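You operate a simulated robot arm through the tools that you are given. There is no shell and no other tool. Be economical: measure what you need, move in short steps, check, and stop when the job is done.

You run a simulated robot arm. Do the job below in one go: nothing can be reset, and whatever is moved stays where it is left.

Task
Take the small green case on the top of the blue bench and put it away on the bench top beside the cardboard tray. Then take the brown parcel on the top of the blue bench and put it away on the black bench. Then put the roll labelled "100" from the top of the blue bench on top of the big brown book. Do these in the order given. Set down upright: small green case, roll.

It is judged by the outcome, as a careful person would: the job done as asked, and still so three seconds after it is handed in. It fails if anything else is knocked over, pushed out of place, dropped, spilled or broken.

Robot
A 6-joint arm with a two-finger parallel gripper on a trunk, on a base that drives. Base frame: it is fixed to the floor where the robot stands at the start and does not move with it; the origin is under the middle of the robot, x ahead of it, y to its left, z up. Units: cm, degrees, N and s.
With the tool pointing down near the work surface it reaches from about 32 to 70 cm from the robot's upright axis, wherever it stands. Its first joint turns from -166.0 to 166.0 degrees. Places, roughly: bench top beside the cardboard tray [-140, -440, 80]; big brown book [175, -25, 75]; black bench [210, -410, 80]; copper roll, red roll [175, -25, 75]. Payload 4.1 kg.
The tool frame sits at the grasp point between the pads (the TCP): z along the fingers, y along the line on which they close. The tips reach 2.3 cm beyond it. The gripper opens to 9.4 cm. The fingers are 3.8 cm wide and 1 cm thick; the gripper's body (5.4 by 9.6 cm) begins 3.9 cm behind the TCP.
Orientation is told as [roll, pitch, yaw] about the base's x, y, z axes, in that order, counted from this pose: with the fingers straight down and closing along the base's y, the tool's x points along the base's -x, its y along +y and its z along -z.

Tools
- The arm moves only by the tool apply_moves. Its argument "motion" is one flat list of numbers, 7 for each row, row after row: the shift along the tool's x, y, z in units of 250 mm (1.0 is 250 mm), then the turn, a rotation vector about the tool's x, y, z in units of 45 degrees (1.0 is 45 degrees), then the finger opening in cm, from 0 to 9.4. In form: [dx, dy, dz, rx, ry, rz, gripper, dx, dy, dz, rx, ry, rz, gripper, ...]. A call has 1 to 10 rows; each row is the pose to reach, as a shift and turn from the pose commanded when the call began, along the tool's axes at that moment. A call with a number of a shift or a turn outside -1 to 1 is refused whole. Rows are played at 5 a second. More than 5 cm and 8.6 degrees between two rows, or a gripper value outside its range, and nothing of the call is played. A pose out of reach is approached as far as the arm can. The call stops where the force on the tool passes 40 N (or 10 N more than at its start, if that is more) or the arm is blocked; 0.2 s more then pass. The fingers move at their own pace (about 4.5 cm/s each) and stop on an object; they squeeze with about 42 N. The grip force told is the motor's: it shows also when the fingers shut on nothing. Time passes only in rows, and 0.2 s behind the last, so rows that repeat a pose let the fingers close. The reply holds the time, the measured pose of the TCP, the force on the tool along the base axes, the opening and the grip force, in the units named above and with some noise, with the torque about the TCP (base axes, N m) and any sound that the robot's microphone picked up.
- Cameras (640 x 400 px; columns grow to the right, rows downward): "scene" is now at [1.67, 13.95, 138.86]; the picture's right is [-0.34, -0.94, 0.00], its down [-0.65, 0.24, -0.73] and it looks along [0.68, -0.25, -0.69] (base axes); focal length 276 px, centre (320, 200). "wrist" rides on the gripper at [8.6, 1.6, -7.4] in the tool frame; the picture's right is [-0.18, 0.98, 0.00], its down [-0.58, -0.11, -0.81] and it looks along [-0.79, -0.15, 0.59] (tool axes); focal length 243 px, centre (320, 200). There is no depth. A picture from a camera that has moved, and an enlarged one, comes with that camera's place and axes in the base frame and with its lens.
- capture(camera): a new picture of that camera. It takes no simulated time.
- slide_trunk(by): slides the trunk up (or, below 0, down) by that many cm; the arm and the scene camera ride with it, the base frame stays. It gives what a move gives, with no picture.
- roll_base(legs): drives the robot by 1 to 6 legs, each [ahead, turn to the left] in cm and degrees, along the robot's own axes; the way and the turn of a leg run together, so that a leg with both is an arc; at most 150 cm and 180 degrees a leg. The arm and the cameras ride along, it lands a little off, and it stops where it bumps. It gives what a move gives.
- pan_tilt(pan, tilt): turns the head with the scene camera to pan (to the left, within 155 degrees either way) and tilt (down, from -29 to 69), counted from straight ahead of the robot. It gives what a move gives.
- close_up(camera, box): a new picture of the part [left, top, right, bottom] of that camera's present view, enlarged. It takes no simulated time.
- sign_off(): hands the job in; it is judged then, once.

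Go step by step. Nothing tells you exact positions but the pictures and the camera data: compare them with the known pose of the tool, close in by small moves and look again before you grip or let go. The budget is 165 turns and 128 pictures, counting those below and the enlarged ones. Unless the task says otherwise, let go and move clear before handing in, and close with one line.

The tools are called after ">>>" as a command line: name --argument value ..., lists and objects as JSON in quotes. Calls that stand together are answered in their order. apply_moves: Moves the arm, as the interface text tells. Its arguments: {"type":"object","properties":{"motion":{"type":"array"}},"required":["motion"]} The other tools are called the same way: slide_trunk (by) slides the trunk up or down; roll_base (legs) drives the base; pan_tilt (pan, tilt) turns the head that bears the scene camera; capture (camera) takes a picture; close_up (camera, box) takes an enlarged picture of a part of a camera's view; sign_off () hands the job in.

At the start:

```text
t: 0.0
ee_pos: [41.2, -4.01, 98.77]
tcp_rot: [0.0, -0.1, 0.0]
wrist_force: [0.1, 0.0, -0.1]
ft_torque: [-0.03, 0.0, -0.03]
finger_gap: 9.39
gripper_force: 0.1
trunk travel left (down, up): [-35.0, 24.0]
robot x, y, heading: [0.35, -0.09, 0.0]
head pan, tilt: [-20.1, 43.5]
```

scene: 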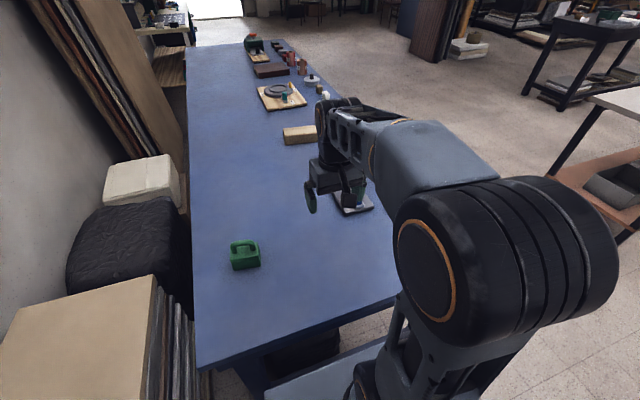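
wrist: 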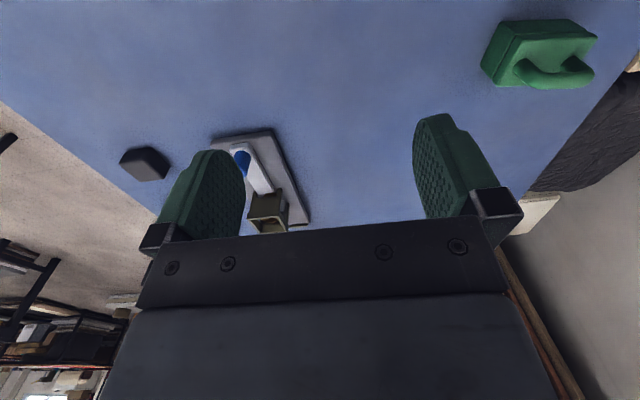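

I see the green case on the blue bench near (48, 18), and a brown parcel near (103, -14), with rolls and books farther along. I'll look closer first.

>>> close_up --camera "scene" --box '[200, 210, 300, 290]'

>>> close_up --camera "scene" --box '[230, 30, 350, 150]'

```text
5.00 times, centred on (250, 250) of scene
camera zoom: at [1.67, 13.95, 138.86], right [-0.34, -0.94, 0.0], down [-0.65, 0.24, -0.73], along [0.68, -0.25, -0.69], focal length 1378 px, centre (670, -50)
```

zoom: 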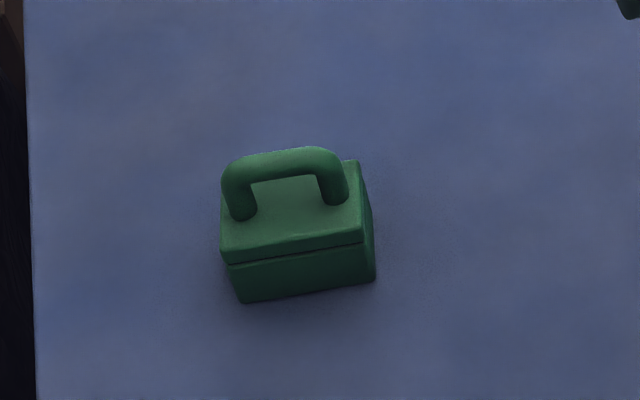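

```text
3.33 times, centred on (290, 90) of scene
camera zoom: at [1.67, 13.95, 138.86], right [-0.34, -0.94, 0.0], down [-0.65, 0.24, -0.73], along [0.68, -0.25, -0.69], focal length 918 px, centre (420, 567)
```

zoom: 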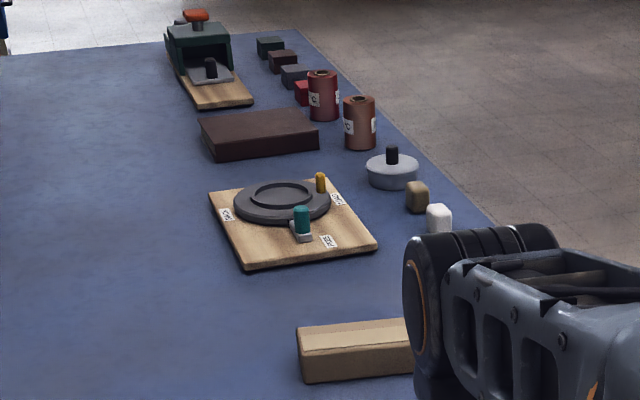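

The case seems about 6.8 x 5 cm and 3.5 cm tall plus handle, centred at (48, 17.6), turned about 8°. I move above it and check with the wrist camera.

>>> apply_moves --motion '[-0.045, 0.144, 0.04, 0, 0, 0.03, 9.4, -0.09, 0.288, 0.09, 0, 0, 0.06, 9.4, -0.136, 0.432, 0.14, 0, 0, 0.09, 9.4, -0.181, 0.576, 0.2, 0, 0, 0.13, 9.4, -0.227, 0.72, 0.25, 0, 0, 0.16, 9.4, -0.272, 0.864, 0.28, 0, 0, 0.189, 9.4, -0.272, 0.864, 0.28, 0, 0, 0.189, 9.4]'

>>> capture --camera "wrist"

>>> capture --camera "scene"

```text
t: 1.6
ee_pos: [47.87, 17.74, 92.16]
tcp_rot: [0.0, 0.0, -8.5]
wrist_force: [0.6, 0.1, -0.7]
ft_torque: [-0.02, -0.01, 0.01]
finger_gap: 9.39
gripper_force: 0.1
trunk travel left (down, up): [-35.0, 24.0]
robot x, y, heading: [0.1, 0.23, -0.1]
head pan, tilt: [-20.1, 43.5]
```

```text
123 pictures are left
camera wrist: at [39.66, 20.89, 99.49], right [0.33, 0.94, 0.0], down [0.56, -0.19, 0.81], along [0.76, -0.26, -0.59], focal length 243 px, centre (320, 200)
```

wrist: 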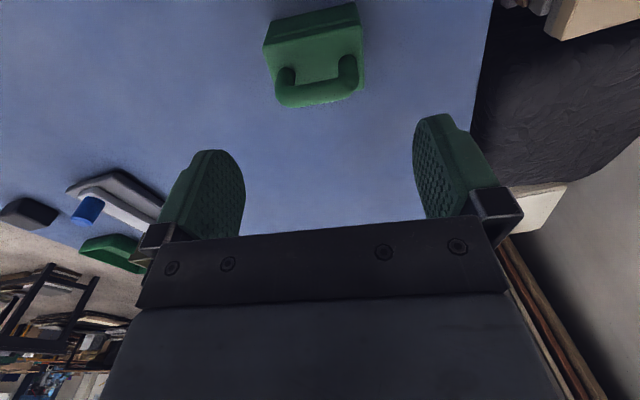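

```text
122 pictures are left
camera scene: at [1.68, 13.98, 138.86], right [-0.34, -0.94, 0.0], down [-0.65, 0.24, -0.73], along [0.68, -0.25, -0.69], focal length 276 px, centre (320, 200)
```

scene: 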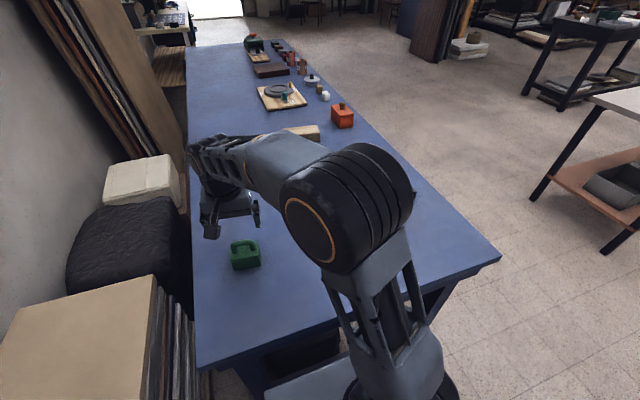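

>>> close_up --camera "wrist" --box '[240, 0, 400, 110]'

>>> close_up --camera "scene" --box '[190, 190, 300, 280]'

```text
3.64 times, centred on (320, 55) of wrist
camera zoom: at [39.66, 20.89, 99.49], right [0.33, 0.94, 0.0], down [0.56, -0.19, 0.81], along [0.76, -0.26, -0.59], focal length 882 px, centre (320, 727)
```

zoom: 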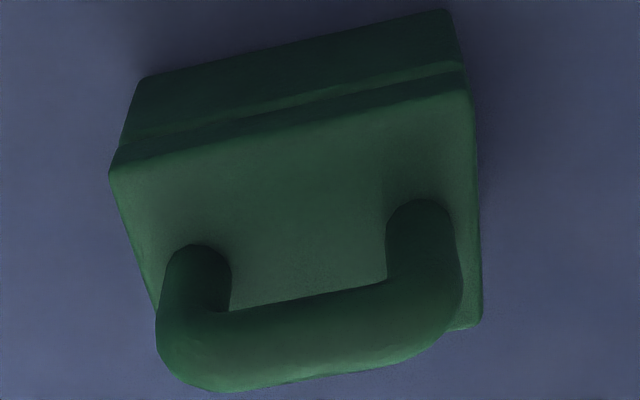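

```text
4.44 times, centred on (245, 235) of scene
camera zoom: at [1.68, 13.98, 138.86], right [-0.34, -0.94, 0.0], down [-0.65, 0.24, -0.73], along [0.68, -0.25, -0.69], focal length 1224 px, centre (653, 44)
```

zoom: 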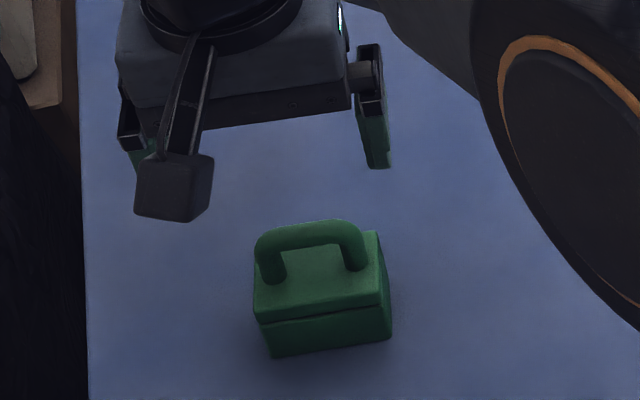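

The case centre is confirmed at about (48.1, 17.7), which is under the tool. I lower straight down to z≈80.7 and close.

>>> apply_moves --motion '[0, 0, 0.12, 0, 0, 0, 9.4, 0, 0, 0.24, 0, 0, 0, 9.4, 0, 0, 0.36, 0, 0, 0, 9.4, -0.008, 0, 0.42, 0, 0, 0, 9.4, -0.008, 0, 0.455, 0, 0, 0, 9.4, -0.008, 0, 0.455, 0, 0, 0, 9.4]'

>>> close_up --camera "scene" --box '[190, 190, 300, 280]'

>>> capture --camera "wrist"

```text
t: 3.0
ee_pos: [48.0, 17.61, 80.75]
tcp_rot: [0.2, -0.4, -8.6]
wrist_force: [0.4, -0.4, 29.9]
ft_torque: [-0.02, 0.04, 0.0]
finger_gap: 9.4
gripper_force: 0.0
trunk travel left (down, up): [-35.0, 24.0]
robot x, y, heading: [0.2, 0.05, 0.1]
head pan, tilt: [-20.1, 43.5]
```

```text
4.44 times, centred on (245, 235) of scene
camera zoom: at [1.48, 13.86, 138.92], right [-0.34, -0.94, 0.0], down [-0.65, 0.24, -0.73], along [0.68, -0.25, -0.69], focal length 1224 px, centre (653, 44)
```

zoom: 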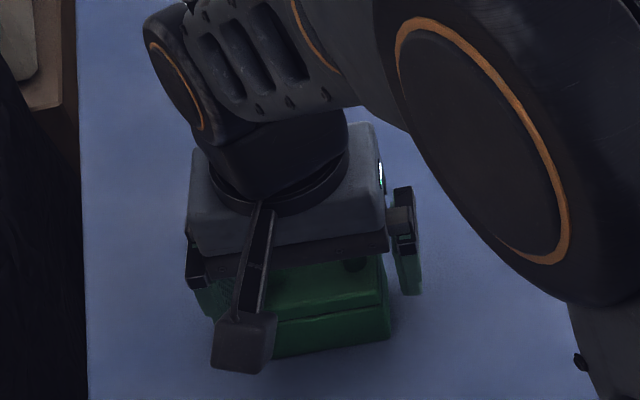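

```text
118 pictures are left
camera wrist: at [39.66, 20.61, 88.11], right [0.33, 0.94, 0.01], down [0.55, -0.2, 0.81], along [0.77, -0.26, -0.59], focal length 243 px, centre (320, 200)
```

wrist: 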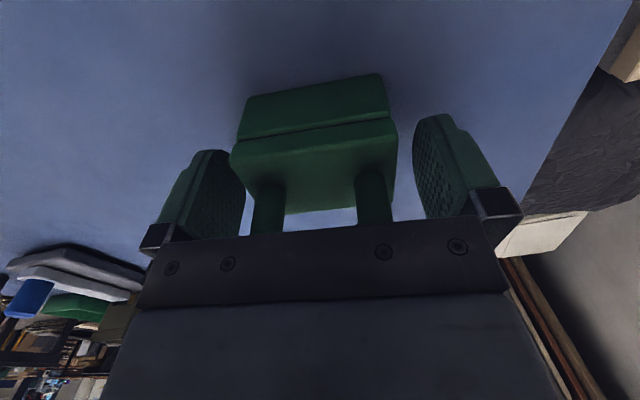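

The palm is just touching the handle (30 N), so I back up 0.5 cm and close.

>>> apply_moves --motion '[0, 0, -0.022, 0, 0, 0, 9.4, 0, 0, -0.022, 0, 0, 0, 6, 0, 0, -0.022, 0, 0, 0, 5, 0, 0, -0.022, 0, 0, 0, 5, 0, 0, -0.022, 0, 0, 0, 5, 0, 0, -0.022, 0, 0, 0, 5]'

```text
t: 4.4
ee_pos: [48.08, 17.78, 81.0]
tcp_rot: [0.0, 0.0, -8.6]
wrist_force: [-0.1, -0.3, 0.2]
ft_torque: [0.0, -0.01, 0.01]
finger_gap: 7.0
gripper_force: 42.3
trunk travel left (down, up): [-35.0, 24.0]
robot x, y, heading: [0.06, 0.2, 0.0]
head pan, tilt: [-20.1, 43.5]
```

The case is gripped at 7.0 cm. I lift it and then look around for the route.

>>> apply_moves --motion '[0, 0, -0.1, 0, 0, 0, 5, 0, 0, -0.25, 0, 0, 0, 5, 0, 0, -0.42, 0, 0, 0, 5, 0, 0, -0.58, 0, 0, 0, 5, 0, -0.08, -0.75, 0, 0, 0, 5, 0, -0.25, -0.8, 0, 0, 0, 5, 0.1, -0.4, -0.8, 0, 0, 0, 5, 0.2, -0.55, -0.8, 0, 0, 0, 5, 0.2, -0.55, -0.8, 0, 0, 0, 5]'

>>> pan_tilt --pan -90 --tilt 15

>>> capture --camera "scene"

>>> pan_tilt --pan -140 --tilt 20

>>> capture --camera "scene"

>>> pan_tilt --pan -50 --tilt 15

>>> capture --camera "scene"

```text
t: 6.4
ee_pos: [40.89, 5.07, 101.3]
tcp_rot: [0.0, 0.1, -8.5]
wrist_force: [0.1, -0.4, -0.1]
ft_torque: [-0.03, -0.03, 0.0]
finger_gap: 7.02
gripper_force: 41.8
trunk travel left (down, up): [-35.0, 24.0]
robot x, y, heading: [0.31, -0.25, 0.1]
head pan, tilt: [-20.1, 43.5]
```

```text
t: 7.8
ee_pos: [41.0, 5.16, 101.36]
tcp_rot: [0.1, 0.0, -8.5]
wrist_force: [0.0, -0.1, -1.3]
ft_torque: [0.02, 0.0, 0.02]
finger_gap: 6.99
gripper_force: 42.2
trunk travel left (down, up): [-35.0, 24.0]
robot x, y, heading: [-0.07, -0.03, -0.2]
head pan, tilt: [-90.0, 15.0]
```

```text
117 pictures are left
camera scene: at [-6.07, 7.44, 143.33], right [-1.0, 0.0, 0.0], down [0.0, 0.26, -0.97], along [0.0, -0.97, -0.26], focal length 276 px, centre (320, 200)
```

scene: 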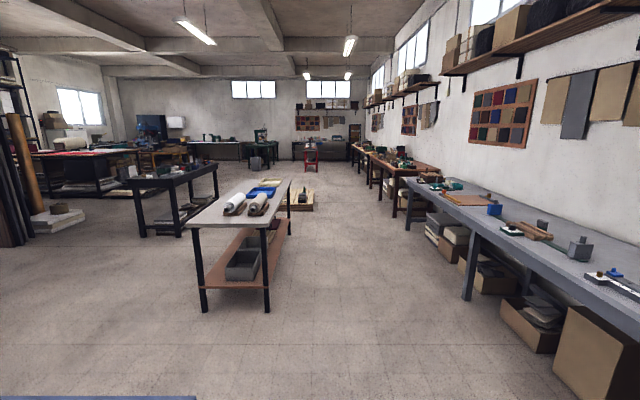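

```text
t: 9.0
ee_pos: [40.96, 5.16, 101.35]
tcp_rot: [0.0, 0.1, -8.4]
wrist_force: [1.0, -0.2, -1.4]
ft_torque: [0.02, -0.03, 0.01]
finger_gap: 6.97
gripper_force: 41.7
trunk travel left (down, up): [-35.0, 24.0]
robot x, y, heading: [0.06, -0.19, -0.2]
head pan, tilt: [-140.0, 20.0]
```

```text
116 pictures are left
camera scene: at [-13.21, 10.79, 142.52], right [-0.64, 0.77, 0.0], down [0.26, 0.22, -0.94], along [-0.72, -0.6, -0.34], focal length 276 px, centre (320, 200)
```

scene: 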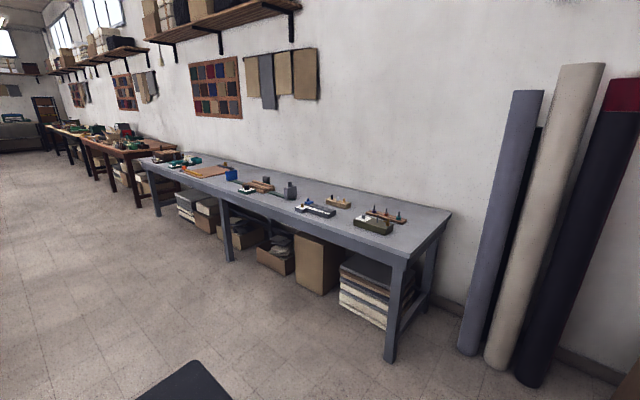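

```text
t: 10.6
ee_pos: [40.95, 5.21, 101.45]
tcp_rot: [0.0, 0.0, -8.5]
wrist_force: [-0.2, -0.1, -0.8]
ft_torque: [0.0, 0.01, -0.02]
finger_gap: 6.99
gripper_force: 42.4
trunk travel left (down, up): [-35.0, 24.0]
robot x, y, heading: [-0.01, -0.16, 0.0]
head pan, tilt: [-50.0, 15.0]
```

```text
115 pictures are left
camera scene: at [-0.08, 9.62, 143.33], right [-0.77, -0.64, 0.0], down [-0.17, 0.2, -0.97], along [0.62, -0.74, -0.26], focal length 276 px, centre (320, 200)
```

scene: 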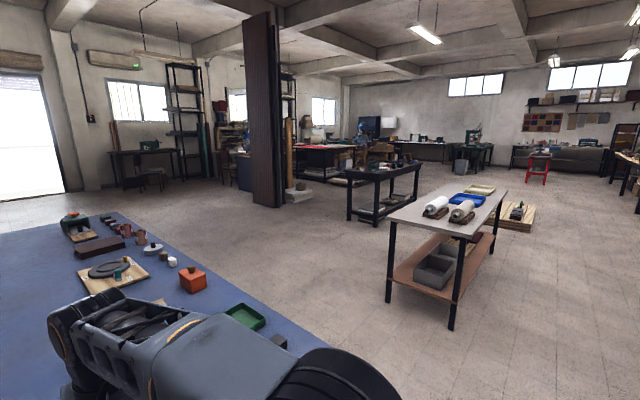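

Destinations roughly identified: the brown bench at the right wall and the black bench in the middle. I zoom in on the benches to find the cardboard tray.

>>> pan_tilt --pan -105 --tilt 12

>>> close_up --camera "scene" --box '[240, 120, 440, 240]'

>>> capture --camera "scene"

```text
t: 11.9
ee_pos: [40.98, 5.12, 101.31]
tcp_rot: [0.0, 0.0, -8.5]
wrist_force: [-0.4, -0.4, -0.2]
ft_torque: [-0.02, 0.0, 0.0]
finger_gap: 7.0
gripper_force: 42.2
trunk travel left (down, up): [-35.0, 24.0]
robot x, y, heading: [0.29, -0.04, 0.0]
head pan, tilt: [-105.0, 12.0]
```

```text
3.20 times, centred on (340, 180) of scene
camera zoom: at [-8.49, 7.77, 143.82], right [-0.97, 0.26, 0.0], down [0.05, 0.2, -0.98], along [-0.25, -0.94, -0.21], focal length 882 px, centre (256, 264)
```

zoom: 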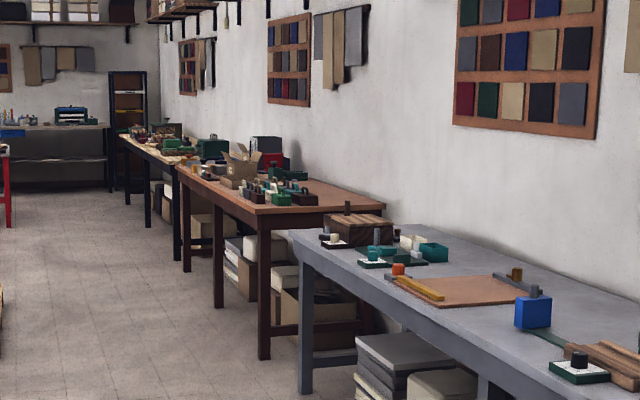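

```text
113 pictures are left
camera scene: at [-8.49, 7.77, 143.82], right [-0.97, 0.26, 0.0], down [0.05, 0.2, -0.98], along [-0.25, -0.94, -0.21], focal length 276 px, centre (320, 200)
```

scene: 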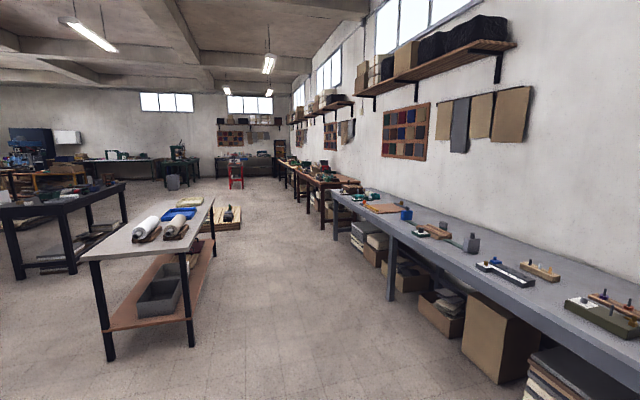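

The grey bench runs along x≈-128 down to y≈-361 and the brown bench starts at y≈-412. I back off, turn right and drive down the corridor at x≈-45.

>>> roll_base --legs '[[-45, 0], [0, -90], [150, 0], [150, 0], [60, 0]]'

>>> pan_tilt --pan 45 --tilt 25

>>> capture --camera "scene"

>>> pan_tilt --pan -45 --tilt 25

>>> capture --camera "scene"

```text
t: 35.2
ee_pos: [-40.01, -397.62, 101.34]
tcp_rot: [0.1, 0.0, -98.7]
wrist_force: [0.3, 0.2, -0.7]
ft_torque: [0.0, -0.03, 0.02]
finger_gap: 7.01
gripper_force: 41.8
trunk travel left (down, up): [-35.0, 24.0]
robot x, y, heading: [-44.88, -356.91, -90.5]
head pan, tilt: [-105.0, 12.0]
```

```text
t: 37.6
ee_pos: [-39.99, -397.76, 101.3]
tcp_rot: [-0.1, 0.0, -98.7]
wrist_force: [-0.1, 0.1, -0.3]
ft_torque: [-0.02, -0.01, 0.0]
finger_gap: 7.02
gripper_force: 41.5
trunk travel left (down, up): [-35.0, 24.0]
robot x, y, heading: [-45.05, -356.87, -90.4]
head pan, tilt: [45.0, 25.0]
```

```text
112 pictures are left
camera scene: at [-21.93, -357.16, 141.71], right [-0.71, -0.7, 0.0], down [-0.3, 0.3, -0.91], along [0.64, -0.64, -0.42], focal length 276 px, centre (320, 200)
```

scene: 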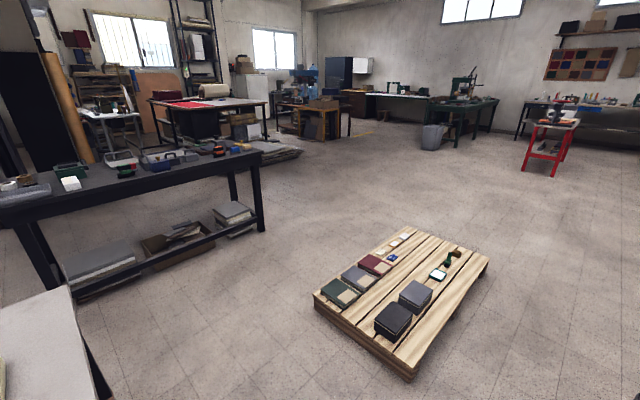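

```text
t: 39.2
ee_pos: [-39.92, -397.63, 101.28]
tcp_rot: [0.0, -0.1, -98.7]
wrist_force: [0.0, 0.5, -0.6]
ft_torque: [-0.01, 0.0, 0.01]
finger_gap: 7.05
gripper_force: 42.2
trunk travel left (down, up): [-35.0, 24.0]
robot x, y, heading: [-44.82, -356.92, -90.2]
head pan, tilt: [-45.0, 25.0]
```

```text
111 pictures are left
camera scene: at [-34.95, -357.12, 141.71], right [-0.71, 0.71, 0.0], down [0.3, 0.3, -0.91], along [-0.64, -0.64, -0.42], focal length 276 px, centre (320, 200)
```

scene: 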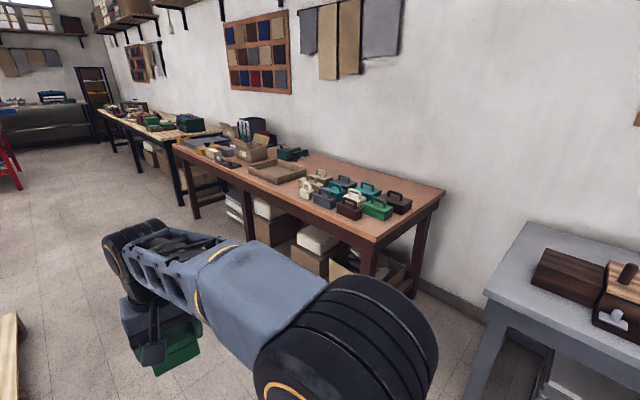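

The brown bench holds a cardboard tray with other coloured cases beside it. I zoom in to find a free place.

>>> close_up --camera "scene" --box '[170, 110, 450, 250]'

```text
2.29 times, centred on (310, 180) of scene
camera zoom: at [-34.95, -357.12, 141.71], right [-0.71, 0.71, 0.0], down [0.3, 0.3, -0.91], along [-0.64, -0.64, -0.42], focal length 630 px, centre (343, 246)
```

zoom: 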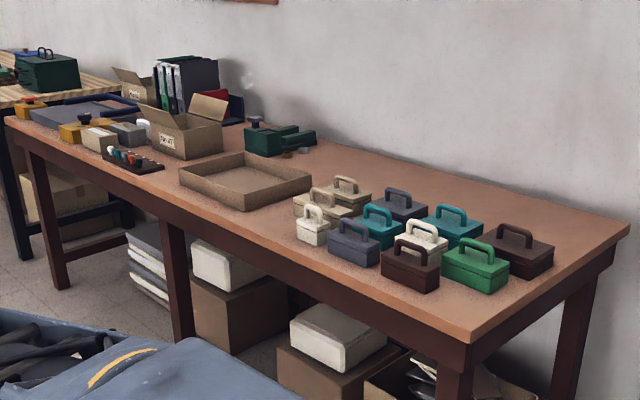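

The tray spans about x -133..-157, y -494..-530, with cases from y≈-470 to -418; there is a free gap near (-133, -480). I drive to stand in front of it.

>>> roll_base --legs '[[115, 0], [0, -90], [30, 0]]'

>>> pan_tilt --pan 0 --tilt 40

>>> capture --camera "scene"

>>> capture --camera "wrist"

```text
t: 50.5
ee_pos: [-117.97, -474.02, 101.36]
tcp_rot: [-0.1, 0.0, 170.3]
wrist_force: [-0.4, 0.1, -0.5]
ft_torque: [-0.02, 0.02, 0.01]
finger_gap: 6.99
gripper_force: 41.9
trunk travel left (down, up): [-35.0, 24.0]
robot x, y, heading: [-76.79, -470.43, 179.0]
head pan, tilt: [-45.0, 25.0]
```

```text
t: 51.6
ee_pos: [-117.9, -474.05, 101.24]
tcp_rot: [0.0, -0.1, 170.3]
wrist_force: [0.0, -0.6, -0.7]
ft_torque: [-0.03, -0.03, 0.03]
finger_gap: 7.01
gripper_force: 42.3
trunk travel left (down, up): [-35.0, 24.0]
robot x, y, heading: [-77.03, -469.89, 178.8]
head pan, tilt: [0.0, 40.0]
```

```text
109 pictures are left
camera scene: at [-79.82, -486.14, 139.38], right [0.02, 1.0, 0.0], down [0.64, -0.01, -0.77], along [-0.77, 0.02, -0.64], focal length 276 px, centre (320, 200)
```

scene: 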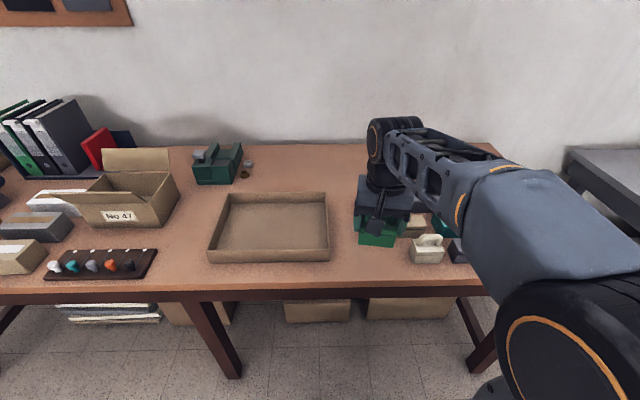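

```text
108 pictures are left
camera wrist: at [-109.74, -476.91, 108.76], right [-0.35, -0.94, 0.0], down [-0.55, 0.2, 0.81], along [-0.76, 0.28, -0.59], focal length 243 px, centre (320, 200)
```

wrist: 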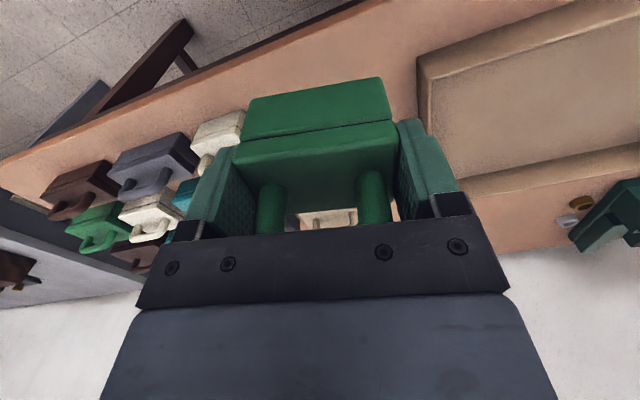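

The gap between tray edge (y≈-482) and small white case (y≈-459) is about 23 cm wide. I move the case above (-131.5, -471), squared up, and look.

>>> apply_moves --motion '[-0.14, -0.007, 0, 0, 0, -0.05, 5, -0.28, -0.015, 0, 0, 0, -0.11, 5, -0.42, -0.02, 0, 0, 0, -0.16, 5, -0.557, -0.029, 0.1, 0, 0, -0.215, 5, -0.557, -0.029, 0.2, 0, 0, -0.215, 5, -0.557, -0.029, 0.2, 0, 0, -0.215, 5]'

>>> capture --camera "scene"

>>> capture --camera "wrist"

```text
t: 53.0
ee_pos: [-131.4, -471.07, 96.49]
tcp_rot: [0.0, -0.1, -180.1]
wrist_force: [-0.5, 0.3, -0.7]
ft_torque: [-0.02, 0.01, 0.03]
finger_gap: 6.98
gripper_force: 42.1
trunk travel left (down, up): [-35.0, 24.0]
robot x, y, heading: [-76.77, -469.62, 178.8]
head pan, tilt: [0.0, 40.0]
```

```text
107 pictures are left
camera scene: at [-79.82, -486.14, 139.37], right [0.02, 1.0, 0.0], down [0.64, -0.01, -0.77], along [-0.77, 0.02, -0.64], focal length 276 px, centre (320, 200)
```

scene: 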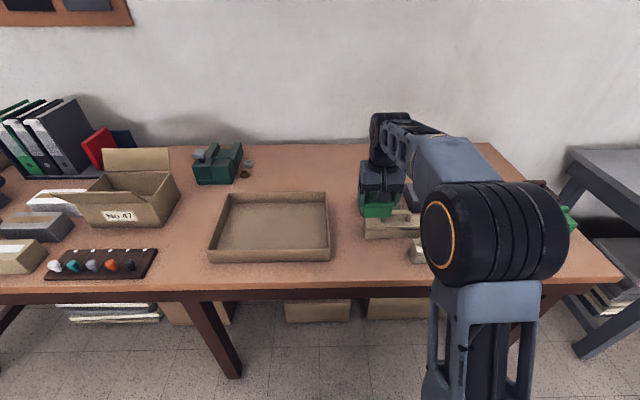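

```text
106 pictures are left
camera wrist: at [-122.73, -472.57, 103.88], right [-0.18, -0.98, 0.0], down [-0.58, 0.11, 0.81], along [-0.79, 0.15, -0.59], focal length 243 px, centre (320, 200)
```

wrist: 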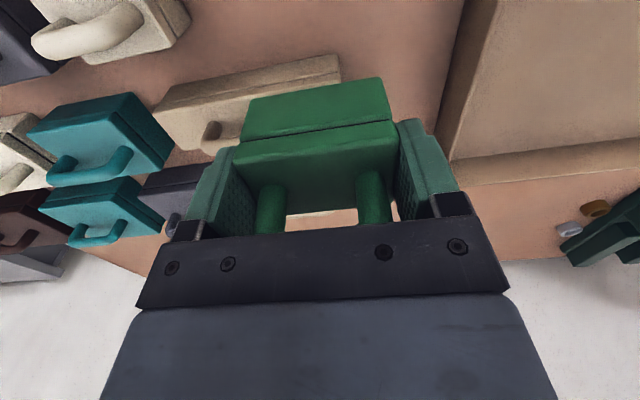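

The tan case starts at x≈-137.5, so I shift slightly forward to (-129.5, -472), and lower carefully.

>>> apply_moves --motion '[0.04, 0.02, 0.1, 0, 0, 0, 5, 0.078, 0.036, 0.24, 0, 0, 0, 5, 0.078, 0.036, 0.38, 0, 0, 0, 5, 0.078, 0.036, 0.5, 0, 0, 0, 5, 0.078, 0.036, 0.56, 0, 0, 0, 5, 0.078, 0.036, 0.56, 0, 0, 0, 5]'

>>> close_up --camera "scene" --box '[310, 170, 470, 290]'

```text
t: 54.1
ee_pos: [-129.72, -472.12, 84.85]
tcp_rot: [0.0, -0.5, -179.9]
wrist_force: [2.5, -0.5, 10.4]
ft_torque: [0.03, -0.37, 0.01]
finger_gap: 7.02
gripper_force: 41.6
trunk travel left (down, up): [-35.0, 24.0]
robot x, y, heading: [-76.85, -469.38, 178.7]
head pan, tilt: [0.0, 40.0]
stopped in row 5: the force on the tool passed its limit (the readings are from after the stop); the commanded pose is now the measured one
```

```text
3.33 times, centred on (390, 230) of scene
camera zoom: at [-79.74, -486.14, 139.4], right [0.02, 1.0, 0.0], down [0.64, -0.01, -0.77], along [-0.77, 0.02, -0.64], focal length 918 px, centre (87, 100)
```

zoom: 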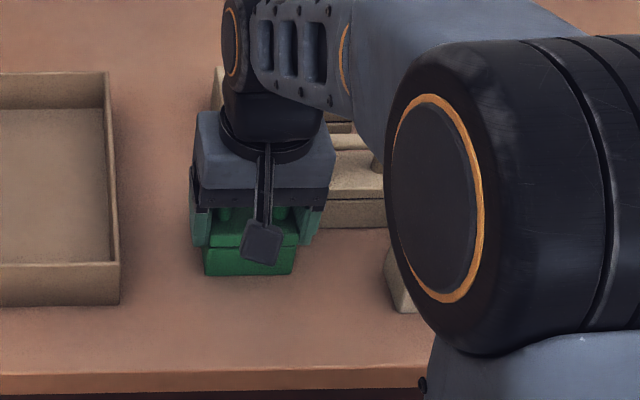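

Contact shows this bench top is higher (about 80), and the tan case behind is close. I lift 1 cm, move 1.5 cm toward me and slightly toward the tray, then set down.

>>> apply_moves --motion '[0, 0, -0.04, 0, 0, 0, 5, 0.06, 0.04, -0.04, 0, 0, 0, 5, 0.06, 0.04, -0.01, 0, 0, 0, 5, 0.06, 0.04, 0.003, 0, 0, 0, 5, 0.06, 0.04, 0.003, 0, 0, 0, 5]'

>>> close_up --camera "scene" --box '[310, 170, 470, 290]'

>>> capture --camera "wrist"

```text
t: 55.3
ee_pos: [-128.24, -473.07, 84.9]
tcp_rot: [0.0, -0.6, -180.0]
wrist_force: [2.4, 1.5, 15.2]
ft_torque: [0.1, -0.45, 0.02]
finger_gap: 7.01
gripper_force: 42.5
trunk travel left (down, up): [-35.0, 24.0]
robot x, y, heading: [-76.75, -469.53, 178.7]
head pan, tilt: [0.0, 40.0]
```

```text
3.33 times, centred on (390, 230) of scene
camera zoom: at [-79.7, -486.12, 139.4], right [0.02, 1.0, 0.0], down [0.64, -0.01, -0.77], along [-0.77, 0.02, -0.64], focal length 918 px, centre (87, 100)
```

zoom: 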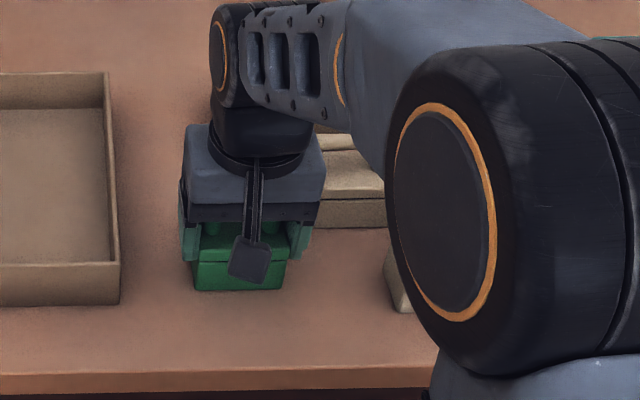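

```text
103 pictures are left
camera wrist: at [-119.6, -474.54, 92.15], right [-0.18, -0.98, 0.0], down [-0.57, 0.11, 0.81], along [-0.8, 0.15, -0.58], focal length 243 px, centre (320, 200)
```

wrist: 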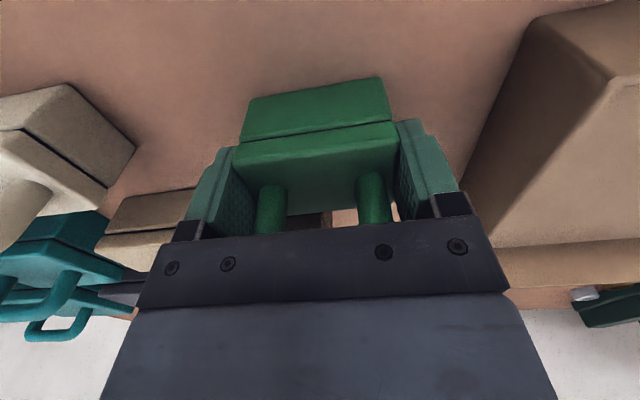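

It rests on the bench with clearance on all sides. I open and rise straight up.

>>> apply_moves --motion '[0, 0, 0, 0, 0, 0, 7.4, 0, 0, 0, 0, 0, 0, 8.4, 0, 0, 0, 0, 0, 0, 9.4, 0, 0, 0, 0, 0, 0, 9.4, 0, 0, -0.08, 0, 0, 0, 9.4, 0, 0, -0.24, 0, 0, 0, 9.4, 0, 0, -0.42, 0, 0, 0, 9.4, 0, 0, -0.6, 0, 0, 0, 9.4, 0.15, 0, -0.7, 0, 0, 0, 9.4, 0.3, 0, -0.8, 0, 0, 0, 9.4]'

>>> close_up --camera "scene" --box '[290, 150, 530, 300]'

```text
t: 57.5
ee_pos: [-120.64, -473.15, 104.64]
tcp_rot: [-0.1, -0.4, 180.0]
wrist_force: [0.3, -0.4, -0.3]
ft_torque: [-0.01, -0.01, -0.03]
finger_gap: 9.39
gripper_force: 0.1
trunk travel left (down, up): [-35.0, 24.0]
robot x, y, heading: [-76.7, -469.71, 178.8]
head pan, tilt: [0.0, 40.0]
```

```text
2.67 times, centred on (410, 225) of scene
camera zoom: at [-79.82, -486.14, 139.37], right [0.02, 1.0, 0.0], down [0.64, -0.01, -0.77], along [-0.77, 0.02, -0.64], focal length 735 px, centre (80, 133)
```

zoom: 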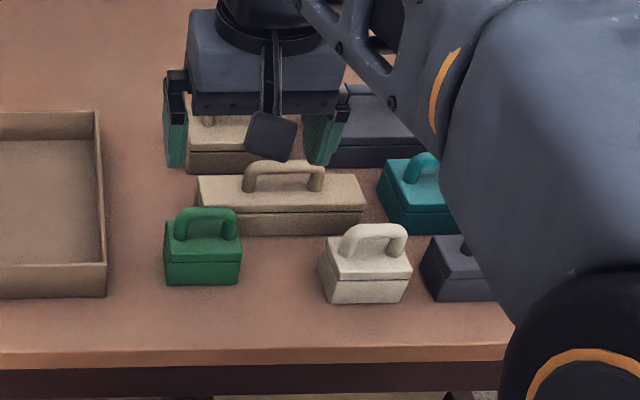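

The green case stands upright and free beside the tray. Now back to the blue bench for the parcel, approaching from its open side.

>>> roll_base --legs '[[-32, 0], [0, -89], [150, 0], [150, 0], [60, 0], [0, -90]]'

>>> pan_tilt --pan 25 --tilt 25

>>> capture --camera "scene"

```text
t: 84.1
ee_pos: [16.54, -115.42, 104.66]
tcp_rot: [-0.1, -0.5, -5.0]
wrist_force: [0.9, -1.0, -0.4]
ft_torque: [-0.05, 0.01, -0.03]
finger_gap: 9.4
gripper_force: 0.0
trunk travel left (down, up): [-35.0, 24.0]
robot x, y, heading: [-27.21, -114.95, -5.9]
head pan, tilt: [0.0, 40.0]
```

```text
t: 85.0
ee_pos: [16.52, -115.34, 104.54]
tcp_rot: [0.1, -0.4, -5.1]
wrist_force: [0.5, -0.5, -0.6]
ft_torque: [-0.03, 0.01, -0.02]
finger_gap: 9.37
gripper_force: 0.1
trunk travel left (down, up): [-35.0, 24.0]
robot x, y, heading: [-27.39, -115.02, -6.1]
head pan, tilt: [25.0, 25.0]
```

```text
101 pictures are left
camera scene: at [-22.89, -94.74, 141.7], right [0.32, -0.95, 0.0], down [-0.4, -0.14, -0.91], along [0.86, 0.29, -0.42], focal length 276 px, centre (320, 200)
```

scene: 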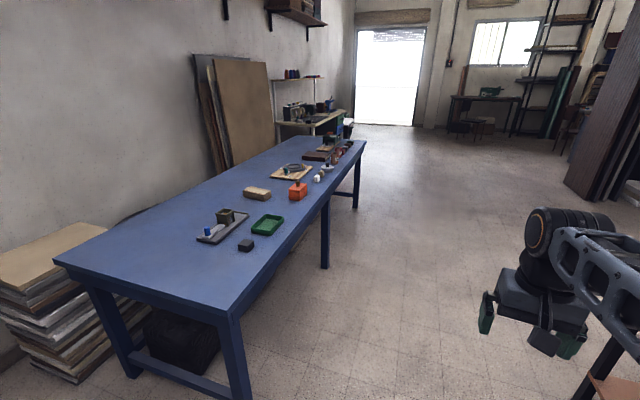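

The parcel is near (105, -12); the bench's open edge is y≈-49. I drive along and face it.

>>> roll_base --legs '[[0, 6], [132, 0], [0, 90], [30, 0]]'

>>> pan_tilt --pan 0 --tilt 40

>>> capture --camera "scene"

>>> capture --camera "wrist"

```text
t: 97.5
ee_pos: [101.86, -43.54, 104.52]
tcp_rot: [0.0, -0.3, 88.9]
wrist_force: [-0.1, -0.3, 0.2]
ft_torque: [0.02, 0.01, 0.02]
finger_gap: 9.4
gripper_force: 0.0
trunk travel left (down, up): [-35.0, 24.0]
robot x, y, heading: [104.67, -87.55, 87.7]
head pan, tilt: [25.0, 25.0]
```

```text
t: 98.4
ee_pos: [101.94, -43.66, 104.43]
tcp_rot: [0.0, -0.4, 88.8]
wrist_force: [-0.7, 0.3, 0.0]
ft_torque: [-0.01, -0.02, 0.03]
finger_gap: 9.39
gripper_force: 0.1
trunk travel left (down, up): [-35.0, 24.0]
robot x, y, heading: [104.6, -87.37, 87.6]
head pan, tilt: [0.0, 40.0]
```

```text
100 pictures are left
camera scene: at [87.95, -84.1, 139.38], right [1.0, -0.04, 0.0], down [-0.03, -0.64, -0.77], along [0.03, 0.77, -0.64], focal length 276 px, centre (320, 200)
```

scene: 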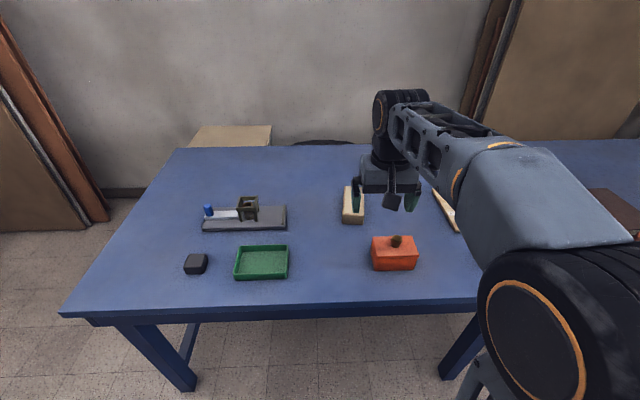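

```text
99 pictures are left
camera wrist: at [100.11, -52.09, 111.89], right [-0.98, 0.2, 0.0], down [0.12, 0.57, 0.81], along [0.16, 0.79, -0.59], focal length 243 px, centre (320, 200)
```

wrist: 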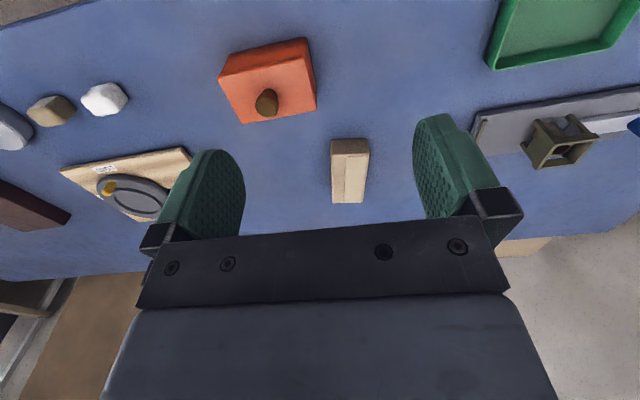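

>>> close_up --camera "scene" --box '[310, 165, 410, 235]'

>>> close_up --camera "wrist" --box '[290, 110, 410, 220]'

```text
5.71 times, centred on (360, 200) of scene
camera zoom: at [87.95, -84.1, 139.38], right [1.0, -0.04, 0.0], down [-0.03, -0.64, -0.77], along [0.03, 0.77, -0.64], focal length 1574 px, centre (91, 200)
```

zoom: 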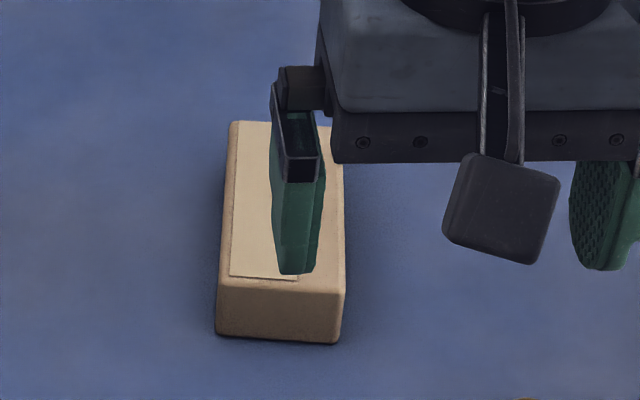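

```text
3.64 times, centred on (350, 165) of wrist
camera zoom: at [100.11, -52.09, 111.89], right [-0.98, 0.2, 0.0], down [0.12, 0.57, 0.81], along [0.16, 0.79, -0.59], focal length 882 px, centre (211, 327)
```

zoom: 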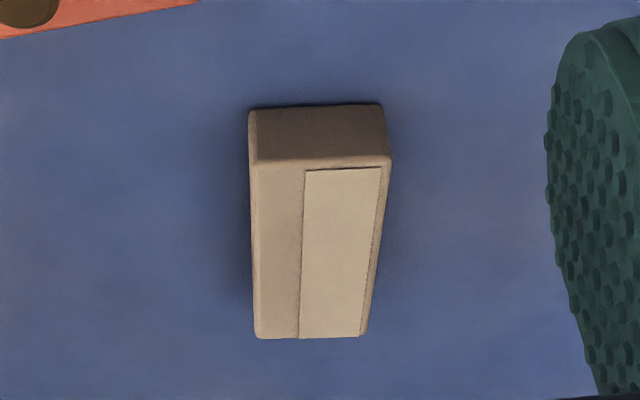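

The parcel is about 7 x 14.5 x 4 cm, centred at (102, -14), its long axis 8° off y. I roll a little closer, then position above it.

>>> roll_base --legs '[[8, 0]]'

```text
t: 99.5
ee_pos: [102.16, -35.27, 104.48]
tcp_rot: [0.0, -0.4, 88.9]
wrist_force: [0.6, 1.1, 0.4]
ft_torque: [0.0, 0.03, 0.01]
finger_gap: 9.42
gripper_force: 0.0
trunk travel left (down, up): [-35.0, 24.0]
robot x, y, heading: [105.07, -79.15, 87.7]
head pan, tilt: [0.0, 40.0]
```

>>> apply_moves --motion '[-0.14, 0.004, 0.08, 0, 0, 0.03, 9.4, -0.28, 0.008, 0.16, 0, 0, 0.05, 9.4, -0.43, 0.012, 0.25, 0, 0, 0.08, 9.4, -0.57, 0.016, 0.33, 0, 0, 0.1, 9.4, -0.71, 0.02, 0.42, 0, 0, 0.13, 9.4, -0.85, 0.024, 0.5, 0, 0, 0.155, 9.4, -0.85, 0.024, 0.5, 0, 0, 0.155, 9.4]'

>>> close_up --camera "scene" --box '[300, 150, 440, 250]'

>>> capture --camera "wrist"

```text
t: 101.1
ee_pos: [102.16, -13.62, 92.18]
tcp_rot: [0.0, -0.4, 82.0]
wrist_force: [-0.5, 0.0, -0.7]
ft_torque: [-0.01, 0.02, 0.0]
finger_gap: 9.39
gripper_force: 0.1
trunk travel left (down, up): [-35.0, 24.0]
robot x, y, heading: [105.12, -79.02, 87.8]
head pan, tilt: [0.0, 40.0]
```

```text
4.00 times, centred on (370, 200) of scene
camera zoom: at [88.28, -75.74, 139.37], right [1.0, -0.04, 0.0], down [-0.03, -0.64, -0.77], along [0.03, 0.77, -0.64], focal length 1102 px, centre (120, 200)
```

zoom: 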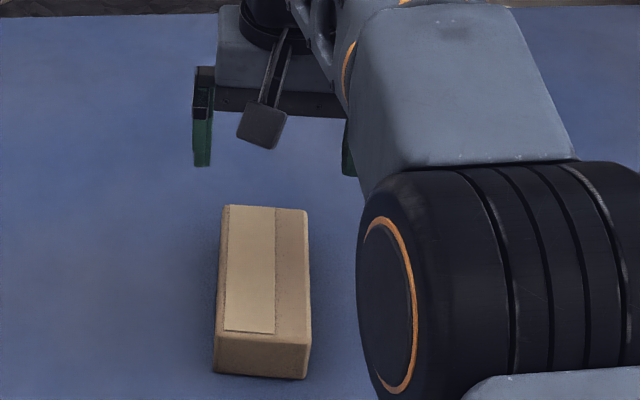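

```text
95 pictures are left
camera wrist: at [99.27, -21.86, 99.58], right [-0.95, 0.32, 0.0], down [0.19, 0.56, 0.81], along [0.26, 0.77, -0.59], focal length 243 px, centre (320, 200)
```

wrist: 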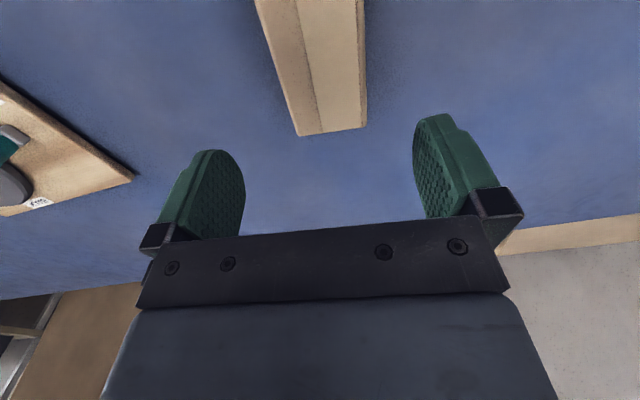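

The tool is centred over the parcel. I lower to z≈79 and grip.

>>> apply_moves --motion '[0, 0, 0.14, 0, 0, 0, 9.4, 0, 0, 0.28, 0, 0, 0, 9.4, 0, 0, 0.42, 0, 0, 0, 9.4, 0, 0, 0.525, 0, 0, 0, 9.4, 0, 0, 0.525, 0, 0, 0, 9.4, 0, 0, 0.525, 0, 0, 0, 7, 0, 0, 0.525, 0, 0, 0, 5, 0, 0, 0.525, 0, 0, 0, 5, 0, 0, 0.525, 0, 0, 0, 5]'

>>> capture --camera "wrist"

```text
t: 103.1
ee_pos: [102.03, -13.7, 79.25]
tcp_rot: [0.2, -0.4, 81.9]
wrist_force: [0.0, 0.8, -0.2]
ft_torque: [-0.26, 0.03, -0.03]
finger_gap: 6.98
gripper_force: 41.5
trunk travel left (down, up): [-35.0, 24.0]
robot x, y, heading: [104.92, -78.89, 87.6]
head pan, tilt: [0.0, 40.0]
```

```text
94 pictures are left
camera wrist: at [99.28, -22.04, 86.66], right [-0.95, 0.32, 0.0], down [0.19, 0.55, 0.81], along [0.26, 0.77, -0.59], focal length 243 px, centre (320, 200)
```

wrist: 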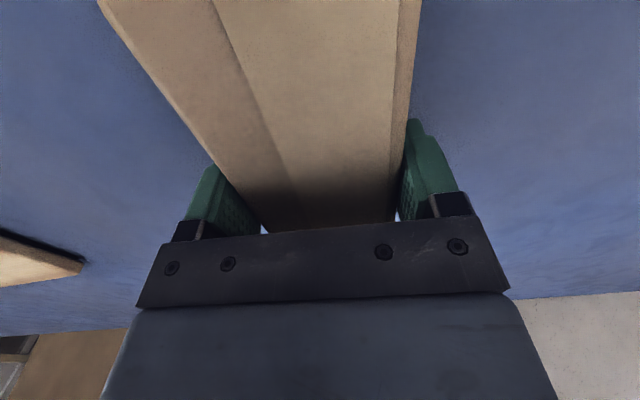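

Gripped at 7.0 cm. I lift and pull in toward the robot.

>>> apply_moves --motion '[0, 0, -0.06, 0, 0, 0, 5, 0, 0, -0.16, 0, 0, 0, 5, 0, 0, -0.3, 0, 0, 0, 5, 0, 0, -0.46, 0, 0, 0, 5, 0, 0, -0.62, 0, 0, 0, 5, 0.1, 0, -0.75, 0, 0, 0, 5, 0.25, 0, -0.85, 0, 0, 0, 5, 0.42, 0, -0.9, 0, 0, 0, 5, 0.6, 0, -0.95, 0, 0, 0, 5, 0.78, 0, -1.0, 0, 0, 0, 5]'

>>> capture --camera "wrist"

```text
t: 105.3
ee_pos: [99.18, -33.24, 103.65]
tcp_rot: [0.0, -0.4, 81.8]
wrist_force: [-0.4, 0.8, -2.8]
ft_torque: [0.02, -0.01, -0.04]
finger_gap: 6.97
gripper_force: 42.1
trunk travel left (down, up): [-35.0, 24.0]
robot x, y, heading: [104.58, -79.16, 87.7]
head pan, tilt: [0.0, 40.0]
```

```text
93 pictures are left
camera wrist: at [96.34, -41.57, 111.02], right [-0.95, 0.32, 0.0], down [0.19, 0.55, 0.81], along [0.26, 0.77, -0.59], focal length 243 px, centre (320, 200)
```

wrist: 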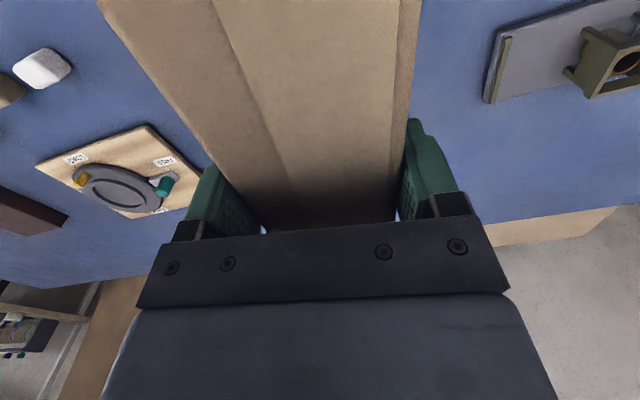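

The parcel is held. Next I back off and turn to look down the aisle toward the black bench.

>>> roll_base --legs '[[-32, 0], [0, -88], [30, 0], [0, -90]]'

>>> pan_tilt --pan 15 --tilt 18

>>> capture --camera "scene"

```text
t: 116.7
ee_pos: [139.74, -158.0, 103.71]
tcp_rot: [-0.1, -0.4, -97.6]
wrist_force: [0.0, 0.0, -3.0]
ft_torque: [0.0, 0.0, 0.01]
finger_gap: 6.97
gripper_force: 42.2
trunk travel left (down, up): [-35.0, 24.0]
robot x, y, heading: [133.86, -112.07, -91.6]
head pan, tilt: [0.0, 40.0]
```

```text
t: 117.6
ee_pos: [139.67, -157.99, 103.63]
tcp_rot: [0.0, -0.4, -97.7]
wrist_force: [0.5, 0.0, -3.6]
ft_torque: [0.03, -0.04, -0.04]
finger_gap: 6.97
gripper_force: 42.6
trunk travel left (down, up): [-35.0, 24.0]
robot x, y, heading: [133.39, -112.03, -91.9]
head pan, tilt: [15.0, 18.0]
```

```text
92 pictures are left
camera scene: at [152.54, -115.66, 142.83], right [-0.97, -0.23, 0.0], down [-0.07, 0.3, -0.95], along [0.22, -0.93, -0.31], focal length 276 px, centre (320, 200)
```

scene: 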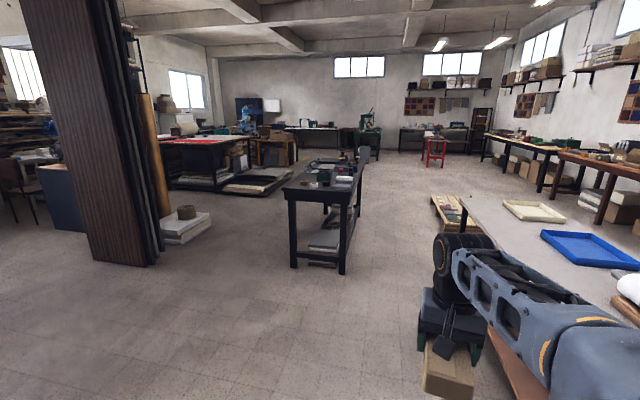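

>>> close_up --camera "scene" --box '[270, 140, 390, 215]'

```text
5.33 times, centred on (330, 178) of scene
camera zoom: at [152.54, -115.66, 142.83], right [-0.97, -0.23, 0.0], down [-0.07, 0.3, -0.95], along [0.22, -0.93, -0.31], focal length 1469 px, centre (267, 320)
```

zoom: 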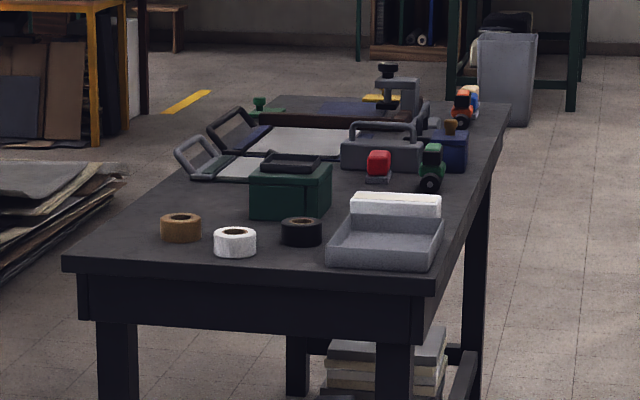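

>>> roll_base --legs '[[0, 1.5], [150, 0], [120, 0], [0, 90]]'

>>> pan_tilt --pan 0 --tilt 32

>>> capture --camera "scene"

```text
t: 134.9
ee_pos: [186.76, -369.17, 103.62]
tcp_rot: [0.0, -0.4, -1.2]
wrist_force: [-0.3, 0.5, -3.5]
ft_torque: [-0.02, 0.01, 0.01]
finger_gap: 6.98
gripper_force: 42.2
trunk travel left (down, up): [-35.0, 24.0]
robot x, y, heading: [141.85, -380.73, 4.9]
head pan, tilt: [15.0, 18.0]
```

```text
t: 135.7
ee_pos: [186.69, -369.17, 103.53]
tcp_rot: [0.0, -0.5, -1.2]
wrist_force: [-0.2, 0.2, -4.6]
ft_torque: [0.01, -0.04, 0.01]
finger_gap: 7.0
gripper_force: 41.3
trunk travel left (down, up): [-35.0, 24.0]
robot x, y, heading: [141.74, -380.59, 4.7]
head pan, tilt: [0.0, 32.0]
```

```text
90 pictures are left
camera scene: at [143.42, -363.51, 140.6], right [0.08, -1.0, 0.0], down [-0.53, -0.04, -0.85], along [0.85, 0.07, -0.53], focal length 276 px, centre (320, 200)
```

scene: 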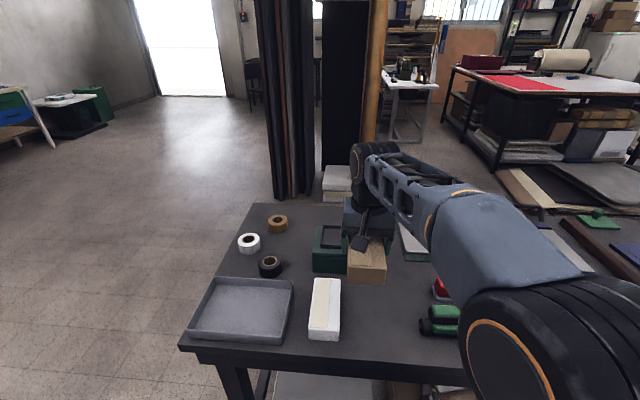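

The black bench's near edge is x≈177. There may be a free spot between the white box and the green stamp, near (188, -376); I check with the wrist camera.

>>> capture --camera "wrist"

>>> close_up --camera "scene" --box '[290, 210, 480, 370]'

```text
89 pictures are left
camera wrist: at [178.0, -367.3, 111.01], right [0.2, 0.98, 0.0], down [0.57, -0.12, 0.81], along [0.79, -0.16, -0.59], focal length 243 px, centre (320, 200)
```

wrist: 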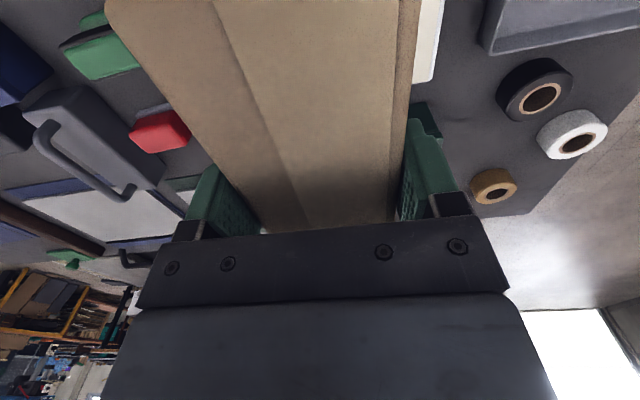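

```text
2.50 times, centred on (385, 290) of scene
camera zoom: at [143.42, -363.51, 140.6], right [0.08, -1.0, 0.0], down [-0.53, -0.04, -0.85], along [0.85, 0.07, -0.53], focal length 689 px, centre (158, -25)
```

zoom: 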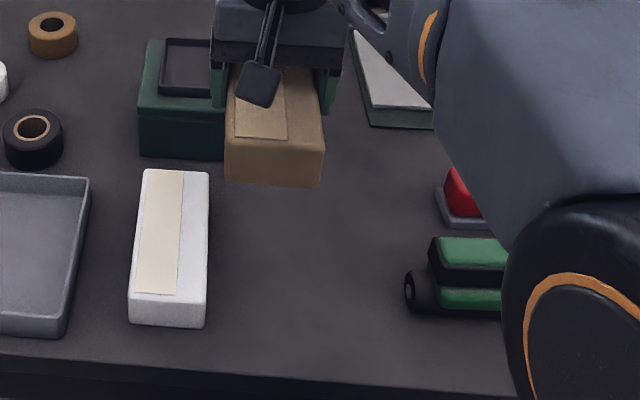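

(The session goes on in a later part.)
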